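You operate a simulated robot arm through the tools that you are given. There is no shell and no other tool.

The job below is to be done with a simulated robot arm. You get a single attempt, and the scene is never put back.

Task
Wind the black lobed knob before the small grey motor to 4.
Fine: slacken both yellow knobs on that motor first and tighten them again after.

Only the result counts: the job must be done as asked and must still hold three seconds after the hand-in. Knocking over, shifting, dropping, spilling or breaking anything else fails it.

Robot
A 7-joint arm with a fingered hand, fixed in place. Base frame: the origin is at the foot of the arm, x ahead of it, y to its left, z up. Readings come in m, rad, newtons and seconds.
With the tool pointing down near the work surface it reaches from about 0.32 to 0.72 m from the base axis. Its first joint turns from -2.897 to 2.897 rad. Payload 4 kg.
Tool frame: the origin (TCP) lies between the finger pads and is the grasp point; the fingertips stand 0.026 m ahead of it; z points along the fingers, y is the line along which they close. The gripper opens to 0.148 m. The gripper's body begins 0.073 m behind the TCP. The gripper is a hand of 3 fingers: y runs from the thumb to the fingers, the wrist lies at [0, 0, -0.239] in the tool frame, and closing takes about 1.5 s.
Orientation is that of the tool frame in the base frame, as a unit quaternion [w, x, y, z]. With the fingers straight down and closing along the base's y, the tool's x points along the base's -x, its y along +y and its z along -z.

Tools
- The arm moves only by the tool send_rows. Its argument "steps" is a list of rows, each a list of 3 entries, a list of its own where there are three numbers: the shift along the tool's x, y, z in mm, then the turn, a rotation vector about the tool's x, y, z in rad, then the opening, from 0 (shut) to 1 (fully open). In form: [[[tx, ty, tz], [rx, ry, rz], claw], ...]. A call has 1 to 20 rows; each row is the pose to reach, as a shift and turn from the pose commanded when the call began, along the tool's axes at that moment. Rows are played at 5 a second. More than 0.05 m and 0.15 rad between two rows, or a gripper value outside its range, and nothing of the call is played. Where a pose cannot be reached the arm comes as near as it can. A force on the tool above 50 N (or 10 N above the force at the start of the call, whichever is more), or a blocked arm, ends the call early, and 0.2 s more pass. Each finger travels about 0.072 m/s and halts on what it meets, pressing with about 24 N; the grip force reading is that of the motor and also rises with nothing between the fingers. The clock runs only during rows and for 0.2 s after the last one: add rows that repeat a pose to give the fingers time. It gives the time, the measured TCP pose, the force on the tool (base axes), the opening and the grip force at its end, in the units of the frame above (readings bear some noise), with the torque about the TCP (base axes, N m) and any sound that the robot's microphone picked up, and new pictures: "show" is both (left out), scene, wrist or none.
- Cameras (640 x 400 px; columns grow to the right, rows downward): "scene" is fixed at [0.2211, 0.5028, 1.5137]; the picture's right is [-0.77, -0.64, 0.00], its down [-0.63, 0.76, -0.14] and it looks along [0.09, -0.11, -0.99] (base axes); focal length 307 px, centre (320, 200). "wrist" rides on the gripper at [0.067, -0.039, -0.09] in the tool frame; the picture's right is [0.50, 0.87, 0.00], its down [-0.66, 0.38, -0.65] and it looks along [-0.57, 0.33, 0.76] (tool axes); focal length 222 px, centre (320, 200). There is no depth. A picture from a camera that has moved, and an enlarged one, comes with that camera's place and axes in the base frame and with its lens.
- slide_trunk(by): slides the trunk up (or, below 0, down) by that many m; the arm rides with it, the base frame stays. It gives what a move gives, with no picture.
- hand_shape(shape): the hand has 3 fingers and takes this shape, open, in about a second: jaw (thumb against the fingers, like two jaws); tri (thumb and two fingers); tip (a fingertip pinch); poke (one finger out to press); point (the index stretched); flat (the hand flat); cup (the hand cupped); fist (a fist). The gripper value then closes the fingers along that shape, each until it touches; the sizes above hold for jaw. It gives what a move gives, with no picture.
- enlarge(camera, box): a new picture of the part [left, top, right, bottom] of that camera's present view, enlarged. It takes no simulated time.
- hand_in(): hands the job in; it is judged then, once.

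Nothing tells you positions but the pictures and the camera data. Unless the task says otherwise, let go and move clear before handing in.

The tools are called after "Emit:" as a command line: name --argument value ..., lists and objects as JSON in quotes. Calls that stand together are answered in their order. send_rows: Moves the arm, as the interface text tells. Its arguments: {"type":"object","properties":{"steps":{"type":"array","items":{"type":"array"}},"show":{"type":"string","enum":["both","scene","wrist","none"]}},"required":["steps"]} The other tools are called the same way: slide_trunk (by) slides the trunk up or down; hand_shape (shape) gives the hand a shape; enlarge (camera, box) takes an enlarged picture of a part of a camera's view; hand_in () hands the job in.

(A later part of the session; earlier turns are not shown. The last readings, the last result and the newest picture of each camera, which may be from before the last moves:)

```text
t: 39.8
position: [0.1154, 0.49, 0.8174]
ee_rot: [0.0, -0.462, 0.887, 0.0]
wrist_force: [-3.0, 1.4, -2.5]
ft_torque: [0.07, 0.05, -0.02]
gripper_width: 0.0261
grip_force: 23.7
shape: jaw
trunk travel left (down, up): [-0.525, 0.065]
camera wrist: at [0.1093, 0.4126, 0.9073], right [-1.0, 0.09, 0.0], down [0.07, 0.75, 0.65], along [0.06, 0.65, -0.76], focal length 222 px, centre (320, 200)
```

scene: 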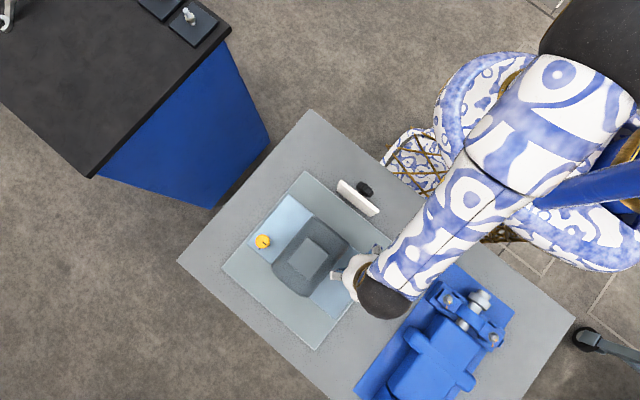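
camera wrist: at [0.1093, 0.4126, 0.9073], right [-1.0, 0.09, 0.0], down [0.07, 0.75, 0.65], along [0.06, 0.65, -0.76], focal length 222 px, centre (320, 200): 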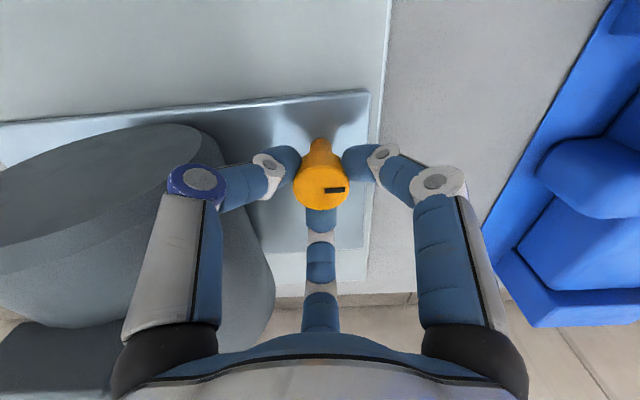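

Both yellow knobs are now about 90° slack. I'll release, rise, move in front of the dial and yaw the hand ready for a horizontal approach along +y to the black knob.

Emit:
send_rows --steps '[[[0, 0, 0], [0, 0, 0], 0.15], [[0, 0, 0], [0, 0, 0], 0.29], [[0, 0, 0], [0, 0, 0], 0.29], [[0, 0, -35], [0, 0, 0], 0.3], [[0, 0, -80], [0, 0, 0], 0.33], [[10, -15, -120], [0, 0, 0.148], 0.33], [[19, -31, -150], [0, 0, 0.296], 0.33], [[29, -46, -165], [0, 0, 0.444], 0.33], [[39, -61, -175], [0, 0, 0.592], 0.33], [[48, -76, -183], [0, 0, 0.74], 0.33], [[58, -92, -183], [0, 0, 0.888], 0.33], [[68, -107, -183], [0, 0, 1.036], 0.33], [[77, -122, -183], [0, 0, 1.184], 0.33], [[87, -138, -183], [0, 0, 1.332], 0.33], [[96, -153, -183], [0, 0, 1.48], 0.33], [[106, -168, -183], [0, 0, 1.628], 0.33], [[116, -183, -183], [0, 0, 1.776], 0.33], [[125, -199, -183], [0, 0, 1.924], 0.33], [[135, -214, -183], [0, 0, 2.072], 0.33], [[145, -229, -183], [0, 0, 2.22], 0.33]]'

Emit:
enlarge --camera "scene" --box '[335, 250, 375, 280]'

Emit:
enlarge --camera "scene" --box '[245, 225, 285, 255]'

```text
t: 44.0
position: [0.2198, 0.2392, 1.0003]
ee_rot: [0.0, 0.59, 0.807, 0.0]
wrist_force: [-0.4, 0.3, 0.1]
ft_torque: [0.03, -0.02, -0.03]
gripper_width: 0.0483
grip_force: 0.1
shape: jaw
trunk travel left (down, up): [-0.525, 0.065]
camera wrist: at [0.1625, 0.2912, 1.0902], right [0.67, 0.74, 0.0], down [0.56, -0.51, 0.65], along [0.48, -0.44, -0.76], focal length 222 px, centre (320, 200)
```

scene: 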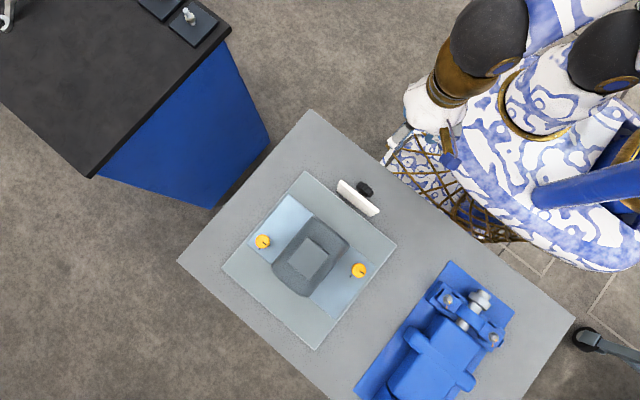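
wrist: 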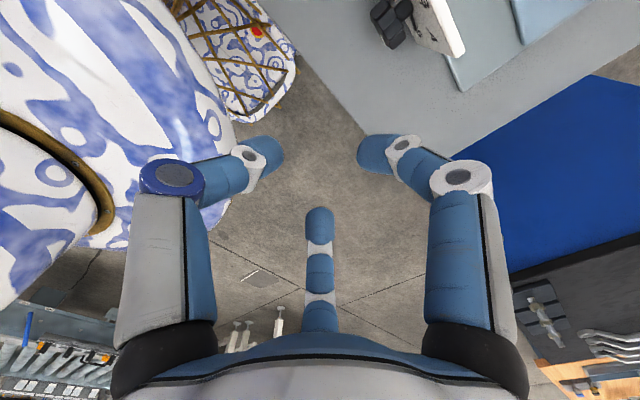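

```text
13.33 times, centred on (355, 265) of scene
camera zoom: at [0.2211, 0.5028, 1.5137], right [-0.77, -0.64, 0.0], down [-0.63, 0.76, -0.14], along [0.09, -0.11, -0.99], focal length 4088 px, centre (-147, -667)
```

zoom: 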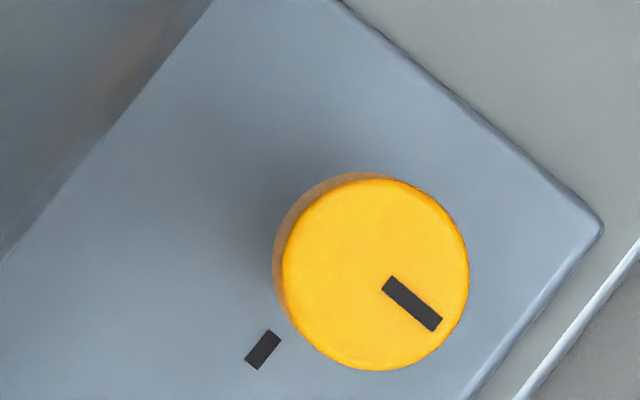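

```text
13.33 times, centred on (265, 240) of scene
camera zoom: at [0.2211, 0.5028, 1.5137], right [-0.77, -0.64, 0.0], down [-0.63, 0.76, -0.14], along [0.09, -0.11, -0.99], focal length 4088 px, centre (1053, -333)
```

zoom: 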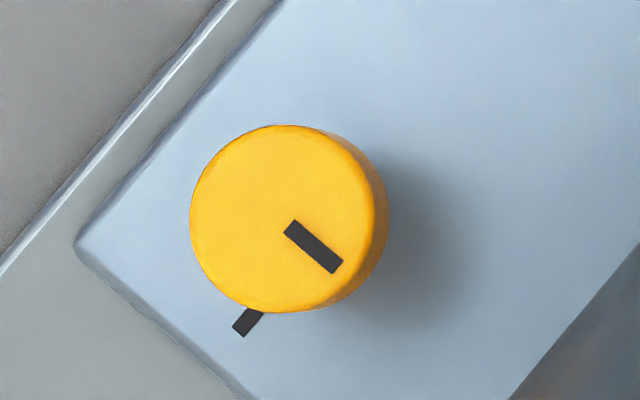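

Both marks now sit 90° counterclockwise of their ticks. I'll pitch the hand from pointing down toward +y in free air, to see whether the arm can hold that pose.

Emit:
send_rows --steps '[[[7, 2, 0], [-0.045, 0.138, 0], 0.33], [[13, 4, 0], [-0.09, 0.276, 0], 0.33], [[19, 6, 0], [-0.135, 0.414, 0], 0.33], [[25, 8, 0], [-0.18, 0.553, 0], 0.33], [[32, 10, 0], [-0.225, 0.691, 0], 0.33], [[38, 12, 0], [-0.27, 0.829, 0], 0.33], [[44, 14, 0], [-0.315, 0.968, 0], 0.33], [[51, 16, 0], [-0.36, 1.106, 0], 0.33], [[57, 18, 0], [-0.404, 1.245, 0], 0.33], [[57, 18, 0], [-0.404, 1.245, 0], 0.33]]'

```text
t: 46.2
position: [0.2978, 0.3285, 0.9883]
ee_rot: [-0.357, 0.468, 0.64, 0.494]
wrist_force: [0.6, 0.6, -0.7]
ft_torque: [0.0, -0.01, 0.01]
gripper_width: 0.0486
grip_force: 0.1
shape: jaw
out of reach, approached as far as the arm can: row 4, 5, 6, 7, 8, 9, 10
trunk travel left (down, up): [-0.525, 0.065]
camera wrist: at [0.24, 0.2552, 1.0624], right [0.67, 0.19, 0.72], down [0.56, -0.76, -0.32], along [0.49, 0.62, -0.62], focal length 222 px, centre (320, 200)
```

scene: 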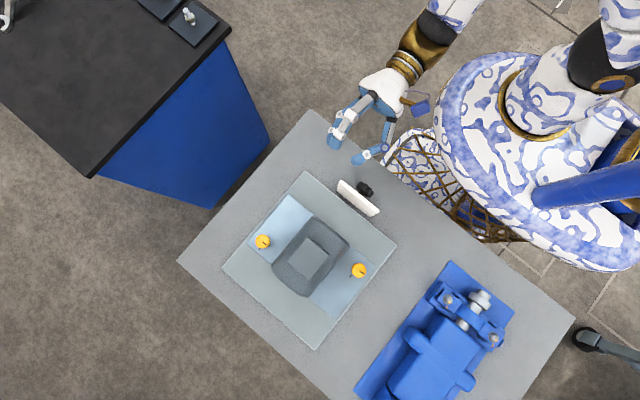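
wrist: 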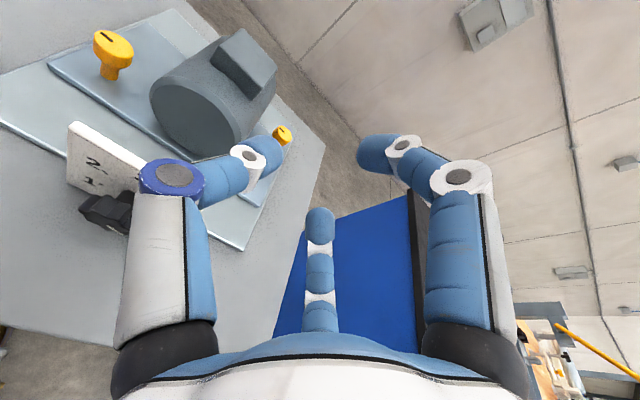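

The direction is reachable, but not that close to the base axis at this height; the arm stopped about 8 cm further out in x. I'll try lower, at knob height but still well in front of the knob.

Emit:
send_rows --steps '[[[-31, -10, 0], [0, 0, 0], 0.33], [[-62, -20, 0], [0, 0, 0], 0.33], [[-93, -30, 0], [0, 0, 0], 0.33], [[-125, -40, 0], [0, 0, 0], 0.33], [[-156, -50, 1], [0, 0, 0], 0.33], [[-156, -50, 1], [0, 0, 0], 0.33]]'

```text
t: 47.6
position: [0.2981, 0.2854, 0.8304]
ee_rot: [-0.357, 0.468, 0.64, 0.493]
wrist_force: [-1.0, -0.8, -0.4]
ft_torque: [0.03, 0.02, 0.0]
gripper_width: 0.0483
grip_force: 0.1
shape: jaw
trunk travel left (down, up): [-0.525, 0.065]
camera wrist: at [0.2394, 0.2126, 0.9037], right [0.67, 0.19, 0.72], down [0.56, -0.77, -0.32], along [0.49, 0.61, -0.62], focal length 222 px, centre (320, 200)
```

scene: 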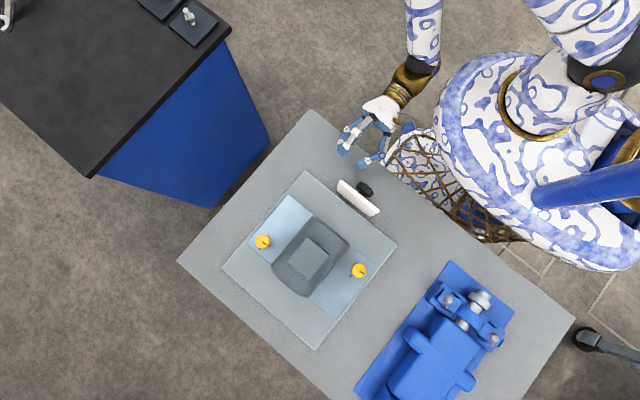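
wrist: 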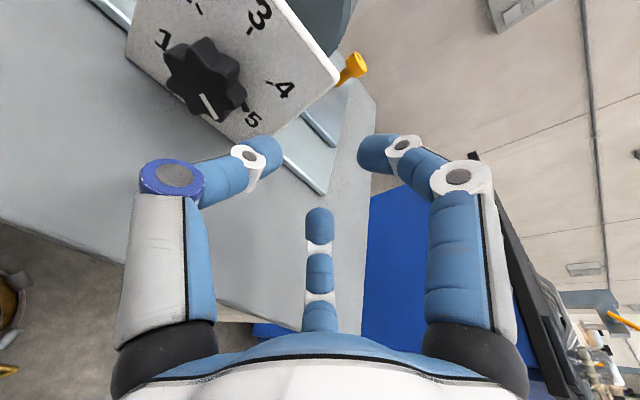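

The arm holds this pose at knob height, and the camera now sees the dial face well. I'll zoom in, and then try sliding along -x to the knob's axis.

Emit:
enlarge --camera "wrist" --box '[120, 0, 340, 150]'

Emit:
send_rows --steps '[[[8, -25, 0], [0, 0, 0], 0.33], [[16, -49, 0], [0, 0, 0], 0.33], [[24, -74, 0], [0, 0, 0], 0.33], [[24, -74, 0], [0, 0, 0], 0.33]]'

```text
2.67 times, centred on (230, 75) of wrist
camera zoom: at [0.2394, 0.2126, 0.9037], right [0.67, 0.19, 0.72], down [0.56, -0.77, -0.32], along [0.49, 0.61, -0.62], focal length 592 px, centre (560, 533)
```

zoom: 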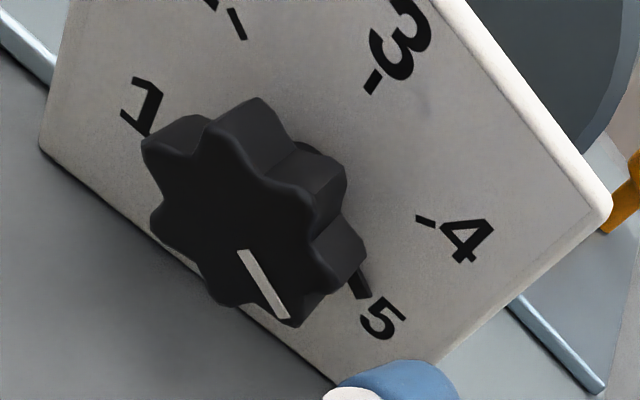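

```text
t: 48.6
position: [0.2196, 0.287, 0.83]
ee_rot: [-0.356, 0.468, 0.641, 0.493]
wrist_force: [0.7, -0.1, -0.4]
ft_torque: [0.01, 0.0, 0.01]
gripper_width: 0.0485
grip_force: 0.0
shape: jaw
trunk travel left (down, up): [-0.525, 0.065]
camera wrist: at [0.1612, 0.2142, 0.9034], right [0.67, 0.19, 0.72], down [0.56, -0.77, -0.32], along [0.49, 0.61, -0.62], focal length 222 px, centre (320, 200)
```

scene: 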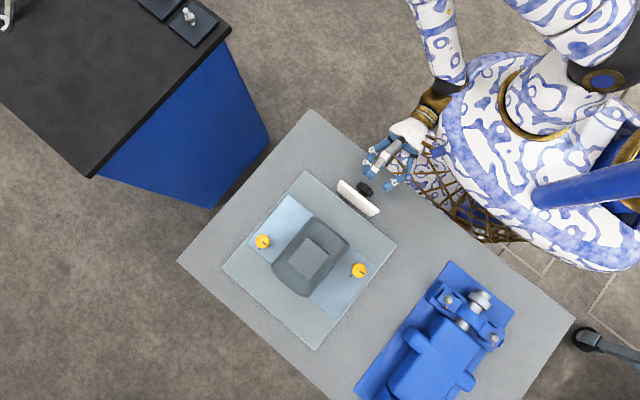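
wrist: 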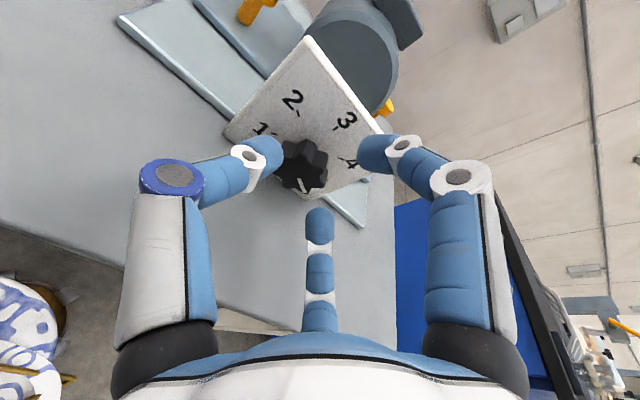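

Reached, with the tool axis roughly in line with the knob. I'll enlarge this view to triangulate the knob centre before approaching.

Emit:
enlarge --camera "wrist" --box '[240, 90, 400, 250]'

Emit:
enlarge --camera "scene" --box '[330, 140, 410, 200]'

```text
2.50 times, centred on (320, 170) of wrist
camera zoom: at [0.1612, 0.2142, 0.9034], right [0.67, 0.19, 0.72], down [0.56, -0.77, -0.32], along [0.49, 0.61, -0.62], focal length 555 px, centre (320, 275)
```

zoom: 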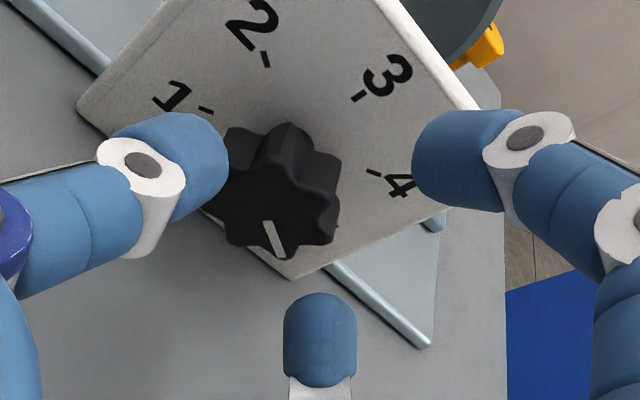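

```text
6.67 times, centred on (370, 170) of scene
camera zoom: at [0.2211, 0.5028, 1.5137], right [-0.77, -0.64, 0.0], down [-0.63, 0.76, -0.14], along [0.09, -0.11, -0.99], focal length 2044 px, centre (-13, 400)
```

zoom: 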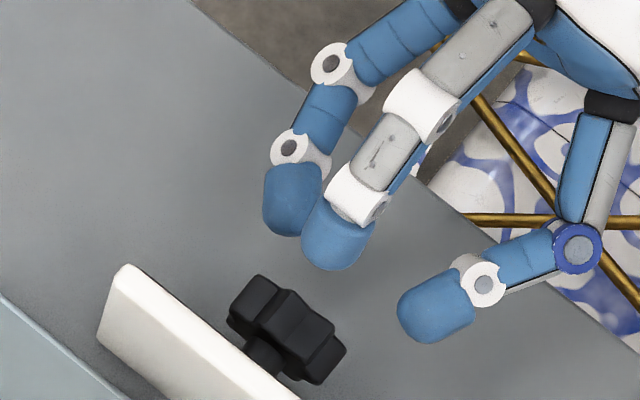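

From the ticks the dial axis is at about x=0.2206, z=0.794, with the knob face at y≈0.326, and the numbers are 60° apart. I'll go to a standoff on that axis with a 15° downward tilt and look again.

Emit:
send_rows --steps '[[[-7, -2, -3], [0, 0, 0.02], 0.45], [[-15, -4, -6], [0, 0, 0.04], 0.45], [[-22, -5.5, -8.7], [0, 0, 0.05], 0.45], [[-22, -5.5, -8.7], [0, 0, 0.05], 0.45]]'

Emit:
enlarge --camera "wrist" --box '[220, 70, 420, 270]'

Emit:
enlarge --camera "scene" --box '[330, 140, 410, 200]'

```text
t: 49.4
position: [0.2207, 0.2776, 0.8143]
ee_rot: [-0.373, 0.482, 0.625, 0.487]
wrist_force: [-0.9, 8.5, -1.4]
ft_torque: [-0.67, -0.14, -0.6]
gripper_width: 0.0659
grip_force: 0.0
shape: jaw
trunk travel left (down, up): [-0.525, 0.065]
stopped in row 4: the force on the tool passed its limit at 76 N (the readings are from after the stop); the commanded pose is now the measured one
camera wrist: at [0.1649, 0.2038, 0.89], right [0.71, 0.17, 0.68], down [0.53, -0.77, -0.36], along [0.46, 0.62, -0.64], focal length 222 px, centre (320, 200)
```

scene: 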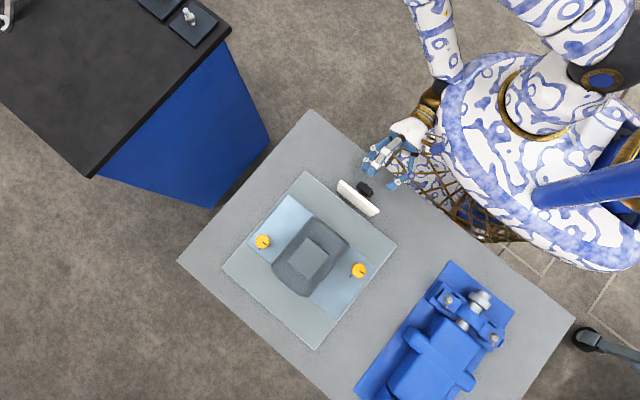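
wrist: 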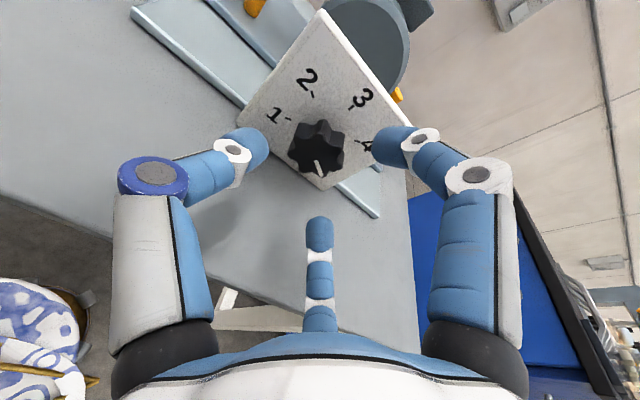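

```text
2.00 times, centred on (320, 170) of wrist
camera zoom: at [0.1649, 0.2038, 0.89], right [0.71, 0.17, 0.68], down [0.53, -0.77, -0.36], along [0.46, 0.62, -0.64], focal length 444 px, centre (320, 260)
```

zoom: 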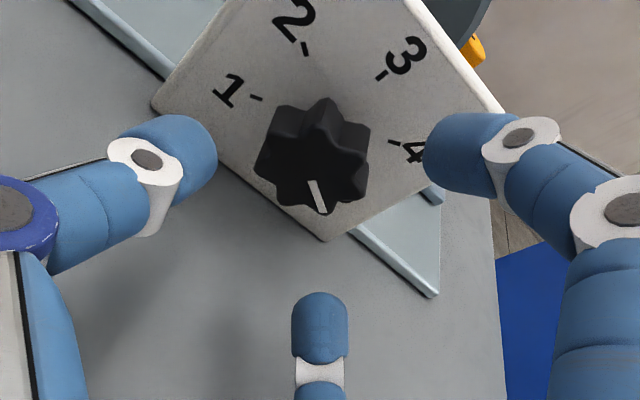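

```text
6.67 times, centred on (370, 170) of scene
camera zoom: at [0.2211, 0.5028, 1.5137], right [-0.77, -0.64, 0.0], down [-0.63, 0.76, -0.14], along [0.09, -0.11, -0.99], focal length 2044 px, centre (-13, 400)
```

zoom: 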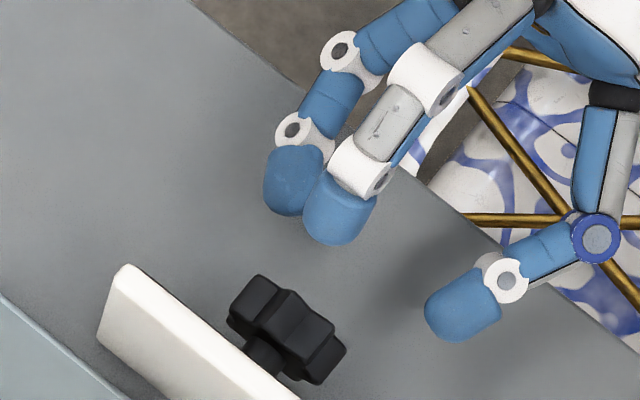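

The move stopped on a 76 N contact while going backwards, and the reaction pushes +y, so the back of the hand or forearm probably touched the robot's own body. I'll back off forwards and upwards, and look at the wrist area.

Emit:
enlarge --camera "scene" --box '[360, 60, 520, 210]'

Emit:
send_rows --steps '[[[10, 3, 2], [0, 0, 0], 0.4], [[20, 6, 4], [0, 0, 0], 0.4], [[20, 6, 4], [0, 0, 0], 0.4]]' --show "wrist"

```text
2.67 times, centred on (440, 135) of scene
camera zoom: at [0.2211, 0.5028, 1.5137], right [-0.77, -0.64, 0.0], down [-0.63, 0.76, -0.14], along [0.09, -0.11, -0.99], focal length 818 px, centre (0, 373)
```

zoom: 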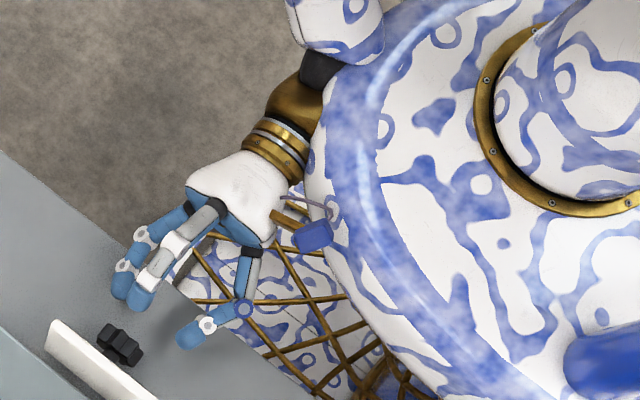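

```text
t: 50.2
position: [0.2225, 0.2857, 0.8337]
ee_rot: [-0.372, 0.483, 0.626, 0.486]
wrist_force: [0.0, 0.1, -0.3]
ft_torque: [-0.02, -0.01, 0.01]
gripper_width: 0.0595
grip_force: 0.0
shape: jaw
trunk travel left (down, up): [-0.525, 0.065]
camera wrist: at [0.1661, 0.2125, 0.9099], right [0.71, 0.17, 0.68], down [0.53, -0.77, -0.36], along [0.46, 0.62, -0.64], focal length 222 px, centre (320, 200)
```

wrist: 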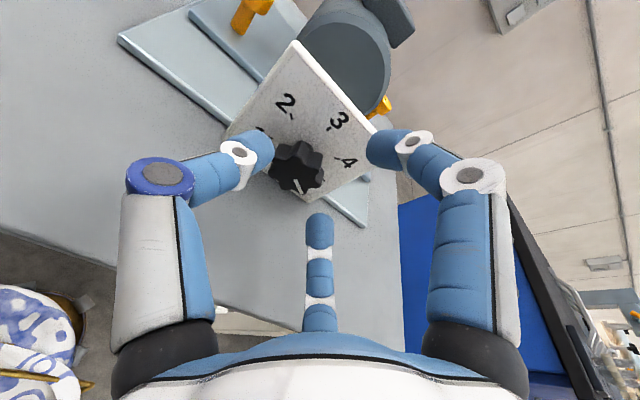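

The dark-blue box on a gold bracket is the wrist camera, and it was on the side facing the torso, so it struck there. I'll shift outward and roll the hand about -120°, which leaves the digit pattern the same, so the camera ends up on the far right side.

Emit:
send_rows --steps '[[[-5, 20, 0], [0, 0, 0.1], 0.4], [[-10, 39, 0], [0, 0, 0.24], 0.4], [[-10, 39, 0], [0, 0, 0.38], 0.4], [[-10, 39, 0], [0, 0, 0.52], 0.4], [[-10, 39, 0], [0, 0, 0.66], 0.4], [[-10, 39, 0], [0, 0, 0.8], 0.4], [[-10, 39, 0], [0, 0, 0.94], 0.4], [[-10, 39, 0], [0, 0, 1.08], 0.4], [[-10, 39, 0], [0, 0, 1.22], 0.4], [[-10, 39, 0], [0, 0, 1.36], 0.4], [[-10, 39, 0], [0, 0, 1.5], 0.4], [[-10, 39, 0], [0, 0, 1.64], 0.4], [[-10, 39, 0], [0, 0, 1.78], 0.4], [[-10, 39, 0], [0, 0, 1.92], 0.4], [[-10, 39, 0], [0, 0, 2.06], 0.4], [[-10, 39, 0], [0, 0, 2.1], 0.4], [[-10, 39, 0], [0, 0, 2.1], 0.4]]'

```text
t: 53.8
position: [0.261, 0.2862, 0.8342]
ee_rot: [-0.608, 0.783, -0.108, -0.081]
wrist_force: [-0.6, -0.4, 0.2]
ft_torque: [0.02, 0.01, 0.01]
gripper_width: 0.0597
grip_force: 0.0
shape: jaw
trunk travel left (down, up): [-0.525, 0.065]
camera wrist: at [0.3363, 0.2031, 0.8747], right [0.25, -0.24, -0.94], down [-0.73, -0.68, -0.02], along [-0.63, 0.69, -0.35], focal length 222 px, centre (320, 200)
```

scene: 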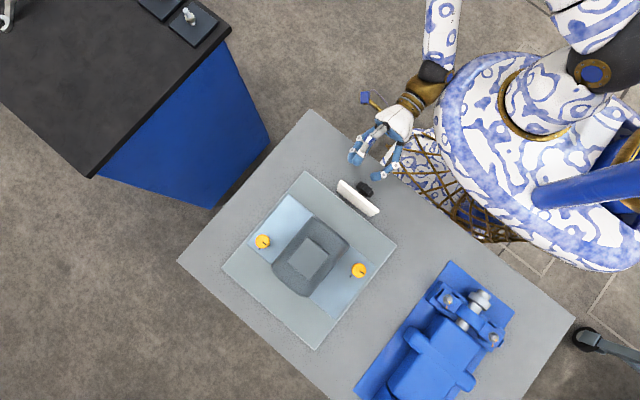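
wrist: 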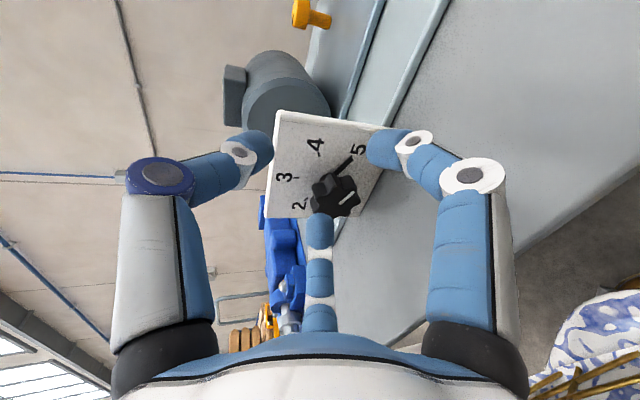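

The roll worked, and the camera is clear and sees the dial from the right. Next I'll move to a standoff on the knob axis.

Emit:
send_rows --steps '[[[-8, 9, 1], [0, 0, 0], 0.45], [[-16, 18, 3], [0, 0, 0], 0.45], [[-25, 27, 5], [0, 0, 0], 0.45], [[-33, 36, 6], [0, 0, 0], 0.45], [[-33, 36, 6], [0, 0, 0], 0.45]]'

Emit:
enlarge --camera "wrist" --box '[220, 70, 420, 270]'

Emit:
enlarge --camera "scene" --box '[330, 140, 410, 200]'

```text
t: 55.0
position: [0.2197, 0.2845, 0.8074]
ee_rot: [-0.607, 0.783, -0.107, -0.082]
wrist_force: [0.6, 0.0, -0.2]
ft_torque: [0.0, 0.01, 0.01]
gripper_width: 0.0662
grip_force: 0.1
shape: jaw
trunk travel left (down, up): [-0.525, 0.065]
camera wrist: at [0.295, 0.2023, 0.8484], right [0.25, -0.24, -0.94], down [-0.73, -0.68, -0.02], along [-0.63, 0.69, -0.35], focal length 222 px, centre (320, 200)
```

scene: 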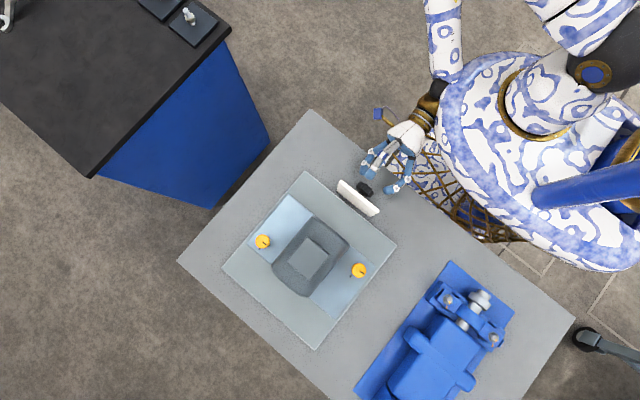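
wrist: 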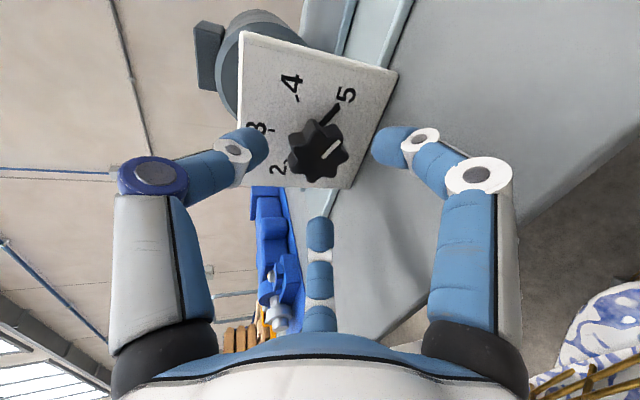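

```text
2.00 times, centred on (320, 170) of wrist
camera zoom: at [0.295, 0.2023, 0.8484], right [0.25, -0.24, -0.94], down [-0.73, -0.68, -0.02], along [-0.63, 0.69, -0.35], focal length 444 px, centre (320, 260)
```

zoom: 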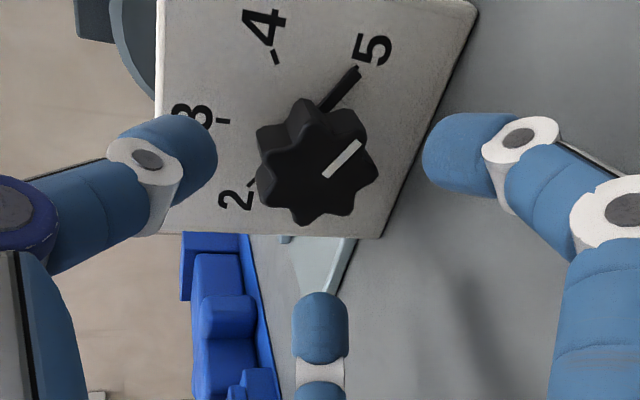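

```text
6.67 times, centred on (370, 170) of scene
camera zoom: at [0.2211, 0.5028, 1.5137], right [-0.77, -0.64, 0.0], down [-0.63, 0.76, -0.14], along [0.09, -0.11, -0.99], focal length 2044 px, centre (-13, 400)
```

zoom: 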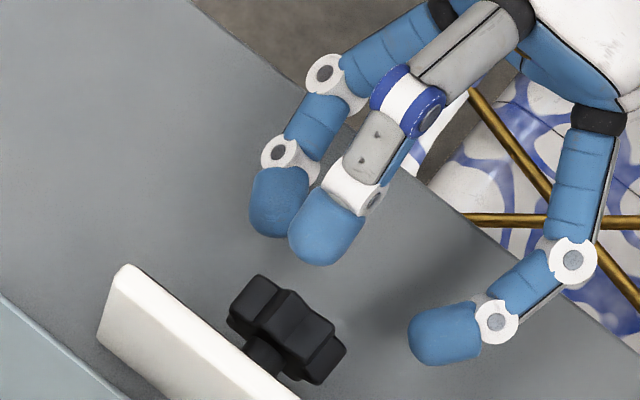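

The knob face centre triangulates to about (0.220, 0.328, 0.796), on the tool axis to within a couple of mm. I'll advance 27 mm so the tips surround the rim, then look before closing.

Emit:
send_rows --steps '[[[0, -0.5, 9], [0, 0, 0], 0.45], [[0, -1, 18], [0, 0, 0], 0.45], [[-0.5, -1.4, 27], [0, 0, 0], 0.45], [[-0.5, -1.4, 27], [0, 0, 0], 0.45]]' --show "wrist"

Emit:
enlarge --camera "wrist" --box '[220, 90, 420, 290]'

Emit:
enlarge --camera "scene" --box '[330, 140, 410, 200]'

```text
t: 56.0
position: [0.2202, 0.3122, 0.801]
ee_rot: [-0.607, 0.783, -0.107, -0.081]
wrist_force: [0.0, 0.4, 0.2]
ft_torque: [-0.03, 0.0, -0.01]
gripper_width: 0.0663
grip_force: 0.1
shape: jaw
trunk travel left (down, up): [-0.525, 0.065]
camera wrist: at [0.2951, 0.2294, 0.8432], right [0.25, -0.24, -0.94], down [-0.73, -0.68, -0.02], along [-0.63, 0.69, -0.35], focal length 222 px, centre (320, 200)
```

wrist: 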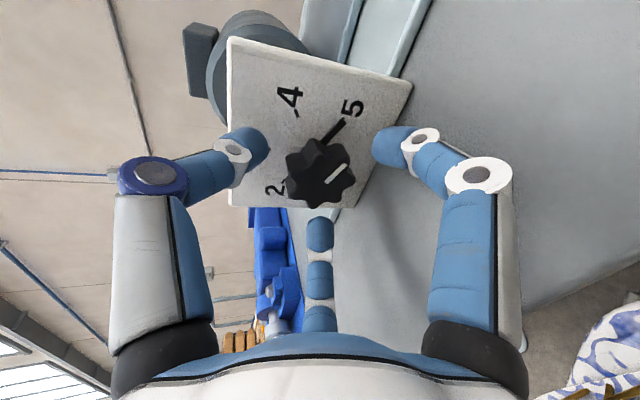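

```text
2.00 times, centred on (320, 190) of wrist
camera zoom: at [0.2951, 0.2294, 0.8432], right [0.25, -0.24, -0.94], down [-0.73, -0.68, -0.02], along [-0.63, 0.69, -0.35], focal length 444 px, centre (320, 220)
```

zoom: 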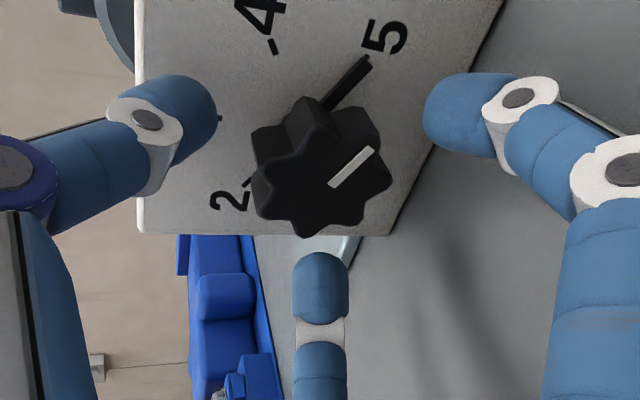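

```text
6.67 times, centred on (370, 170) of scene
camera zoom: at [0.2211, 0.5028, 1.5137], right [-0.77, -0.64, 0.0], down [-0.63, 0.76, -0.14], along [0.09, -0.11, -0.99], focal length 2044 px, centre (-13, 400)
```

zoom: 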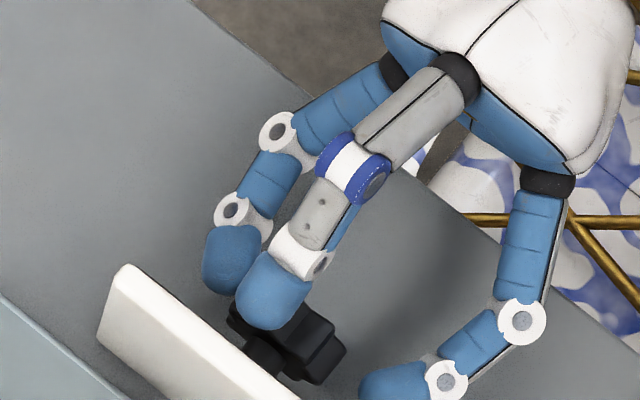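

The tips surround the knob with about 10 mm overlap. I'll go 3 mm further and close gently.

Emit:
send_rows --steps '[[[0, 0, 3], [0, 0, 0], 0.45], [[0, 0, 3], [0, 0, 0], 0.38], [[0, 0, 3], [0, 0, 0], 0.32], [[0, 0, 3], [0, 0, 0], 0.26], [[0, 0, 3], [0, 0, 0], 0.2], [[0, 0, 3], [0, 0, 0], 0.1], [[0, 0, 3], [0, 0, 0], 0.0], [[0, 0, 3], [0, 0, 0], 0.0], [[0, 0, 3], [0, 0, 0], 0.0]]' --show "wrist"

Emit:
enlarge --camera "wrist" --box '[220, 90, 420, 290]'

Emit:
enlarge --camera "scene" --box '[330, 140, 410, 200]'

```text
t: 58.0
position: [0.2193, 0.3156, 0.8012]
ee_rot: [-0.608, 0.783, -0.107, -0.082]
wrist_force: [-1.7, 4.0, 1.3]
ft_torque: [0.2, -0.04, 0.01]
gripper_width: 0.0369
grip_force: 24.1
shape: jaw
trunk travel left (down, up): [-0.525, 0.065]
camera wrist: at [0.2949, 0.2325, 0.8426], right [0.25, -0.24, -0.94], down [-0.73, -0.68, -0.02], along [-0.63, 0.69, -0.35], focal length 222 px, centre (320, 200)
```

wrist: 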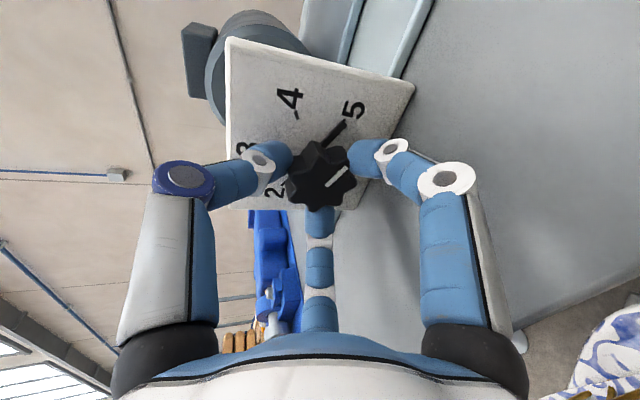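

```text
2.00 times, centred on (320, 190) of wrist
camera zoom: at [0.2949, 0.2325, 0.8426], right [0.25, -0.24, -0.94], down [-0.73, -0.68, -0.02], along [-0.63, 0.69, -0.35], focal length 444 px, centre (320, 220)
```

zoom: 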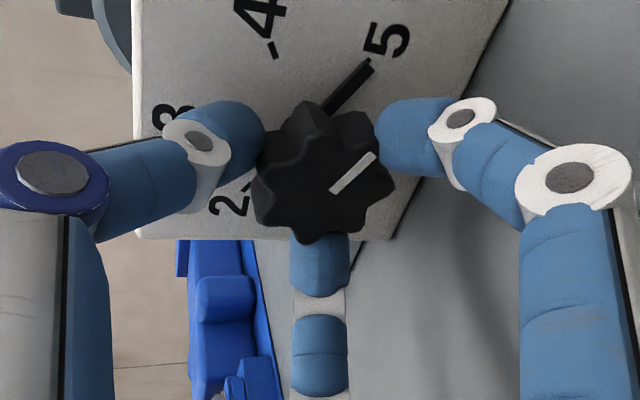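

```text
6.67 times, centred on (370, 170) of scene
camera zoom: at [0.2211, 0.5028, 1.5137], right [-0.77, -0.64, 0.0], down [-0.63, 0.76, -0.14], along [0.09, -0.11, -0.99], focal length 2044 px, centre (-13, 400)
```

zoom: 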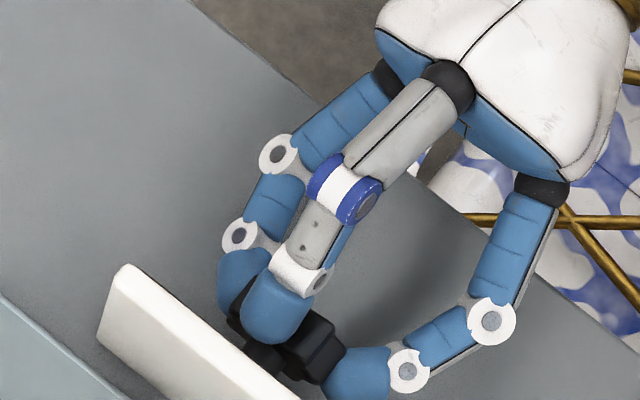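

The grip is firm and balanced. I'll turn it counterclockwise about the knob axis, the first 0.2 rad as a check.

Emit:
send_rows --steps '[[[-0.5, 0.1, 0], [0.007, 0.024, -0.097], 0.0], [[-0.9, 0.3, 0], [0.014, 0.048, -0.194], 0.0], [[-0.9, 0.3, 0], [0.014, 0.048, -0.194], 0.0]]' --show "wrist"

Emit:
enlarge --camera "wrist" --box '[220, 90, 420, 290]'

```text
t: 58.8
position: [0.2307, 0.3137, 0.8001]
ee_rot: [-0.613, 0.789, -0.036, 0.014]
wrist_force: [-28.9, 1.7, -0.8]
ft_torque: [0.13, 0.14, 0.87]
gripper_width: 0.0358
grip_force: 24.2
shape: jaw
trunk travel left (down, up): [-0.525, 0.065]
camera wrist: at [0.2928, 0.231, 0.8589], right [0.47, -0.25, -0.85], down [-0.71, -0.68, -0.19], along [-0.53, 0.69, -0.49], focal length 222 px, centre (320, 200)
```

wrist: 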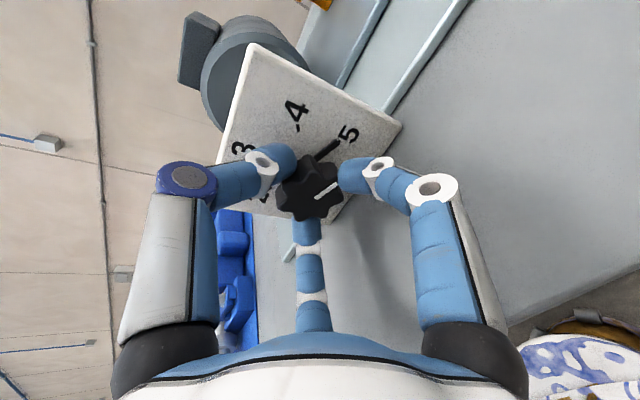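

```text
2.00 times, centred on (320, 190) of wrist
camera zoom: at [0.2928, 0.231, 0.8589], right [0.47, -0.25, -0.85], down [-0.71, -0.68, -0.19], along [-0.53, 0.69, -0.49], focal length 444 px, centre (320, 220)
```

zoom: 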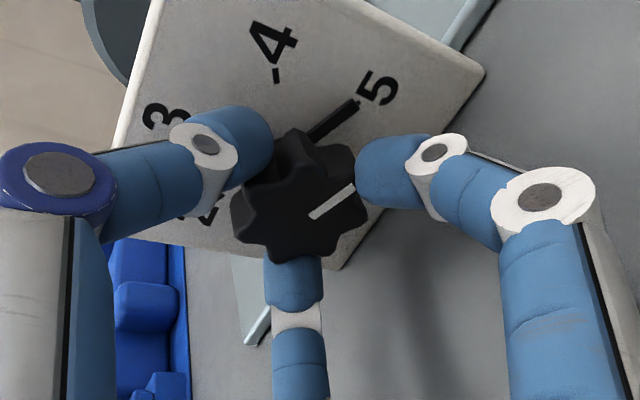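

The hand was pushed about 11 mm toward +x and the knob has not turned, so some arm link may be touching the torso. I'll look at the scene before doing anything else.

Emit:
enlarge --camera "scene" --box '[340, 0, 640, 210]'

Emit:
enlarge --camera "scene" --box '[340, 60, 480, 210]'

```text
1.90 times, centred on (490, 105) of scene
camera zoom: at [0.2211, 0.5028, 1.5137], right [-0.77, -0.64, 0.0], down [-0.63, 0.76, -0.14], along [0.09, -0.11, -0.99], focal length 584 px, centre (-4, 381)
```

zoom: 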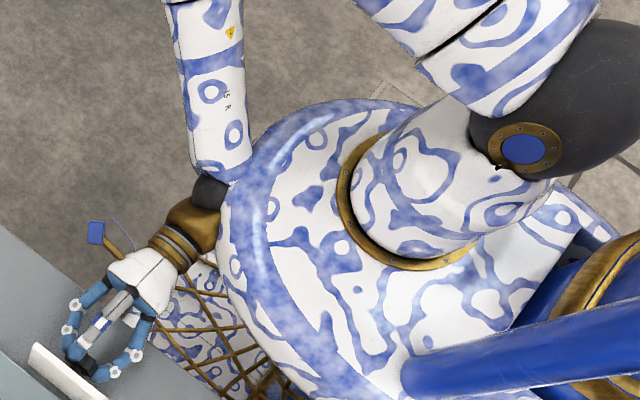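

```text
2.67 times, centred on (410, 135) of scene
camera zoom: at [0.2211, 0.5028, 1.5137], right [-0.77, -0.64, 0.0], down [-0.63, 0.76, -0.14], along [0.09, -0.11, -0.99], focal length 818 px, centre (80, 373)
```

zoom: 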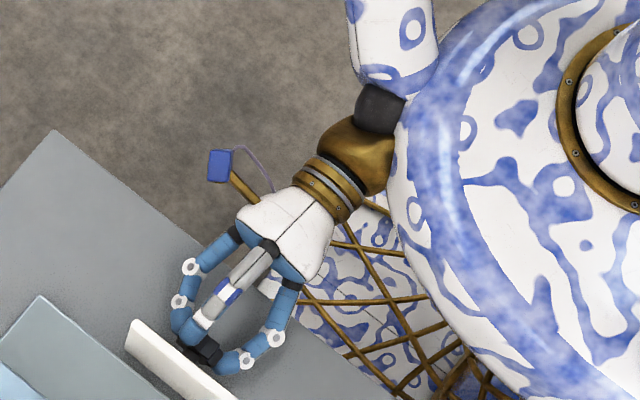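

The brass wrist link is pressing on the torso, so the hand needs to come in from further out in +x. I'll open the digits and pivot about the knob to a tilt of roughly 16° right and 11° up, pulling back a few mm at the same time.

Emit:
send_rows --steps '[[[0, 0, 0], [0, 0, 0], 0.2], [[0, 0, 0], [0, 0, 0], 0.4], [[0, 0, 0], [0, 0, 0], 0.46], [[2.5, 0, -3], [0, -0.083, 0.015], 0.46], [[5, 0.3, -5], [0.001, -0.166, 0.031], 0.46], [[7.5, 0.5, -7], [0.002, -0.25, 0.047], 0.46], [[9.9, 0.6, -7.8], [0.003, -0.333, 0.062], 0.46], [[9.9, 0.6, -7.8], [0.003, -0.333, 0.062], 0.46]]'

Emit:
enlarge --camera "wrist" --box '[220, 90, 420, 290]'

Emit:
enlarge --camera "scene" --box '[340, 60, 480, 210]'

```text
t: 60.6
position: [0.229, 0.3061, 0.8021]
ee_rot: [-0.615, 0.773, 0.032, -0.153]
wrist_force: [0.0, 0.4, -0.2]
ft_torque: [0.03, 0.0, -0.05]
gripper_width: 0.0677
grip_force: 0.1
shape: jaw
trunk travel left (down, up): [-0.525, 0.065]
camera wrist: at [0.3226, 0.247, 0.8436], right [0.36, -0.09, -0.93], down [-0.5, -0.86, -0.11], along [-0.79, 0.5, -0.35], focal length 222 px, centre (320, 200)
```

scene: 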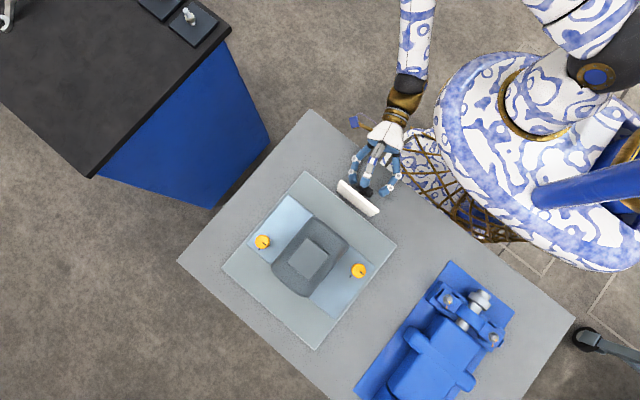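
wrist: 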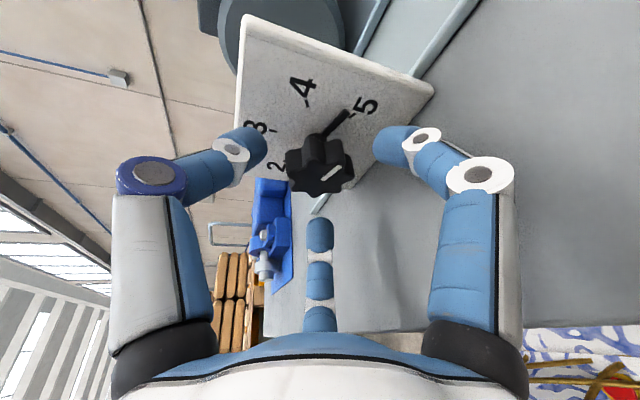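

```text
2.00 times, centred on (320, 190) of wrist
camera zoom: at [0.3226, 0.247, 0.8436], right [0.36, -0.09, -0.93], down [-0.5, -0.86, -0.11], along [-0.79, 0.5, -0.35], focal length 444 px, centre (320, 220)
```

zoom: 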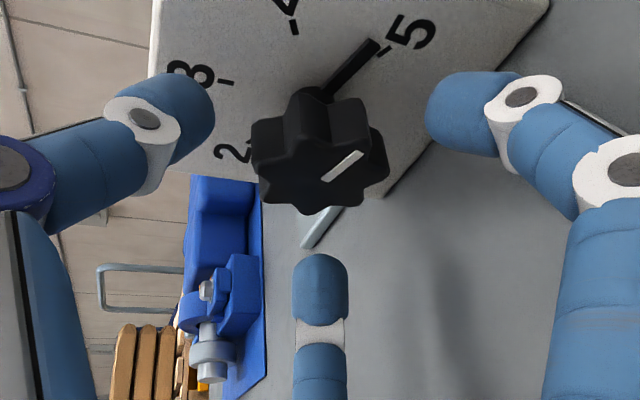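

```text
2.67 times, centred on (410, 135) of scene
camera zoom: at [0.2211, 0.5028, 1.5137], right [-0.77, -0.64, 0.0], down [-0.63, 0.76, -0.14], along [0.09, -0.11, -0.99], focal length 818 px, centre (80, 373)
```

zoom: 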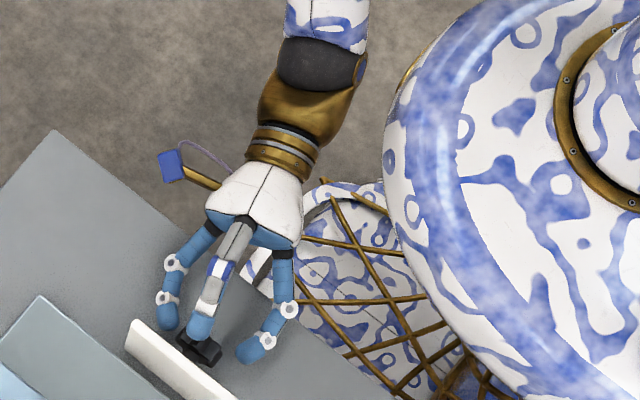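

The wrist is now well clear of the torso and the knob is still centred between the digits. I'll advance 7 mm and close.

Emit:
send_rows --steps '[[[0, 0, 4], [0, 0, 0], 0.45], [[0, 0, 7.5], [0, 0, 0], 0.43], [[0, 0, 7.5], [0, 0, 0], 0.36], [[0, 0, 7.5], [0, 0, 0], 0.3], [[0, 0, 7.5], [0, 0, 0], 0.24], [[0, 0, 7.5], [0, 0, 0], 0.15], [[0, 0, 7.5], [0, 0, 0], 0.0], [[0, 0, 7.5], [0, 0, 0], 0.0], [[0, 0, 7.5], [0, 0, 0], 0.0]]' --show "wrist"

Emit:
enlarge --camera "wrist" --box '[220, 90, 420, 290]'

Emit:
enlarge --camera "scene" --box '[330, 140, 410, 200]'

```text
t: 62.6
position: [0.2261, 0.3143, 0.8003]
ee_rot: [-0.614, 0.773, 0.033, -0.153]
wrist_force: [1.2, -0.9, 2.0]
ft_torque: [0.05, 0.05, 0.12]
gripper_width: 0.0366
grip_force: 23.9
shape: jaw
trunk travel left (down, up): [-0.525, 0.065]
camera wrist: at [0.3206, 0.2539, 0.8422], right [0.36, -0.09, -0.93], down [-0.5, -0.86, -0.11], along [-0.79, 0.5, -0.35], focal length 222 px, centre (320, 200)
```

wrist: 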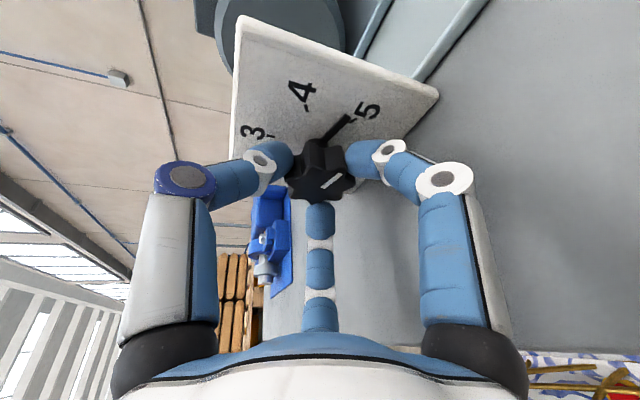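

```text
2.00 times, centred on (320, 190) of wrist
camera zoom: at [0.3206, 0.2539, 0.8422], right [0.36, -0.09, -0.93], down [-0.5, -0.86, -0.11], along [-0.79, 0.5, -0.35], focal length 444 px, centre (320, 220)
```

zoom: 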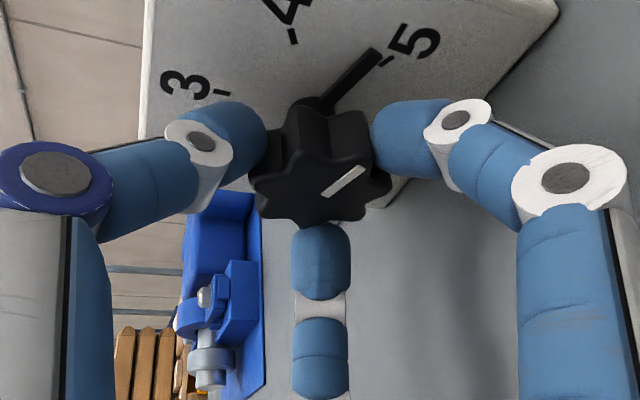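

```text
6.67 times, centred on (370, 170) of scene
camera zoom: at [0.2211, 0.5028, 1.5137], right [-0.77, -0.64, 0.0], down [-0.63, 0.76, -0.14], along [0.09, -0.11, -0.99], focal length 2044 px, centre (-13, 400)
```

zoom: 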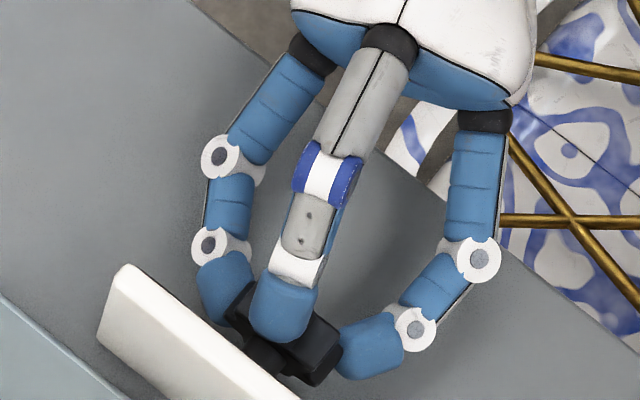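

The grip is balanced and nothing is pushing on it. I'll turn about the knob axis by 0.2 rad first.

Emit:
send_rows --steps '[[[-0.55, -0.5, 0], [-0.0242, 0.0242, -0.094], 0.0], [[-1.15, -0.94, 0.05], [-0.0484, 0.0484, -0.188], 0.0], [[-1.15, -0.94, 0.05], [-0.0484, 0.0484, -0.188], 0.0]]' --show "wrist"

Emit:
enlarge --camera "wrist" --box '[220, 90, 420, 290]'

```text
t: 63.4
position: [0.2256, 0.3147, 0.8007]
ee_rot: [-0.609, 0.784, 0.094, -0.074]
wrist_force: [2.9, -2.9, 2.4]
ft_torque: [0.02, 0.09, 0.06]
gripper_width: 0.0367
grip_force: 23.8
shape: jaw
trunk travel left (down, up): [-0.525, 0.065]
camera wrist: at [0.3096, 0.254, 0.8613], right [0.54, -0.09, -0.84], down [-0.47, -0.86, -0.2], along [-0.7, 0.5, -0.5], focal length 222 px, centre (320, 200)
```

wrist: 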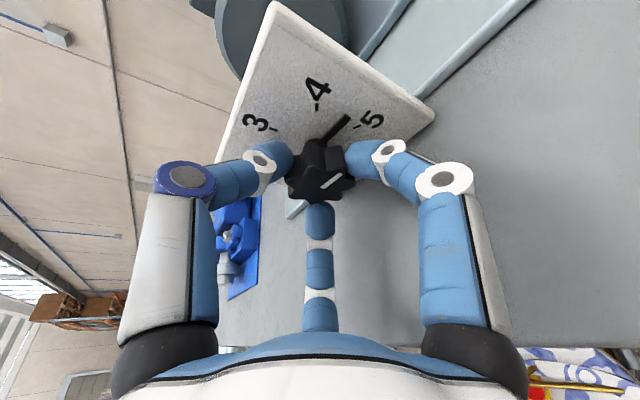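

```text
2.00 times, centred on (320, 190) of wrist
camera zoom: at [0.3096, 0.254, 0.8613], right [0.54, -0.09, -0.84], down [-0.47, -0.86, -0.2], along [-0.7, 0.5, -0.5], focal length 444 px, centre (320, 220)
```

zoom: 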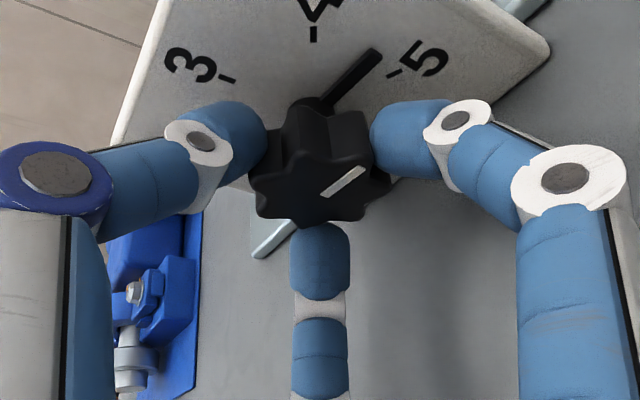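

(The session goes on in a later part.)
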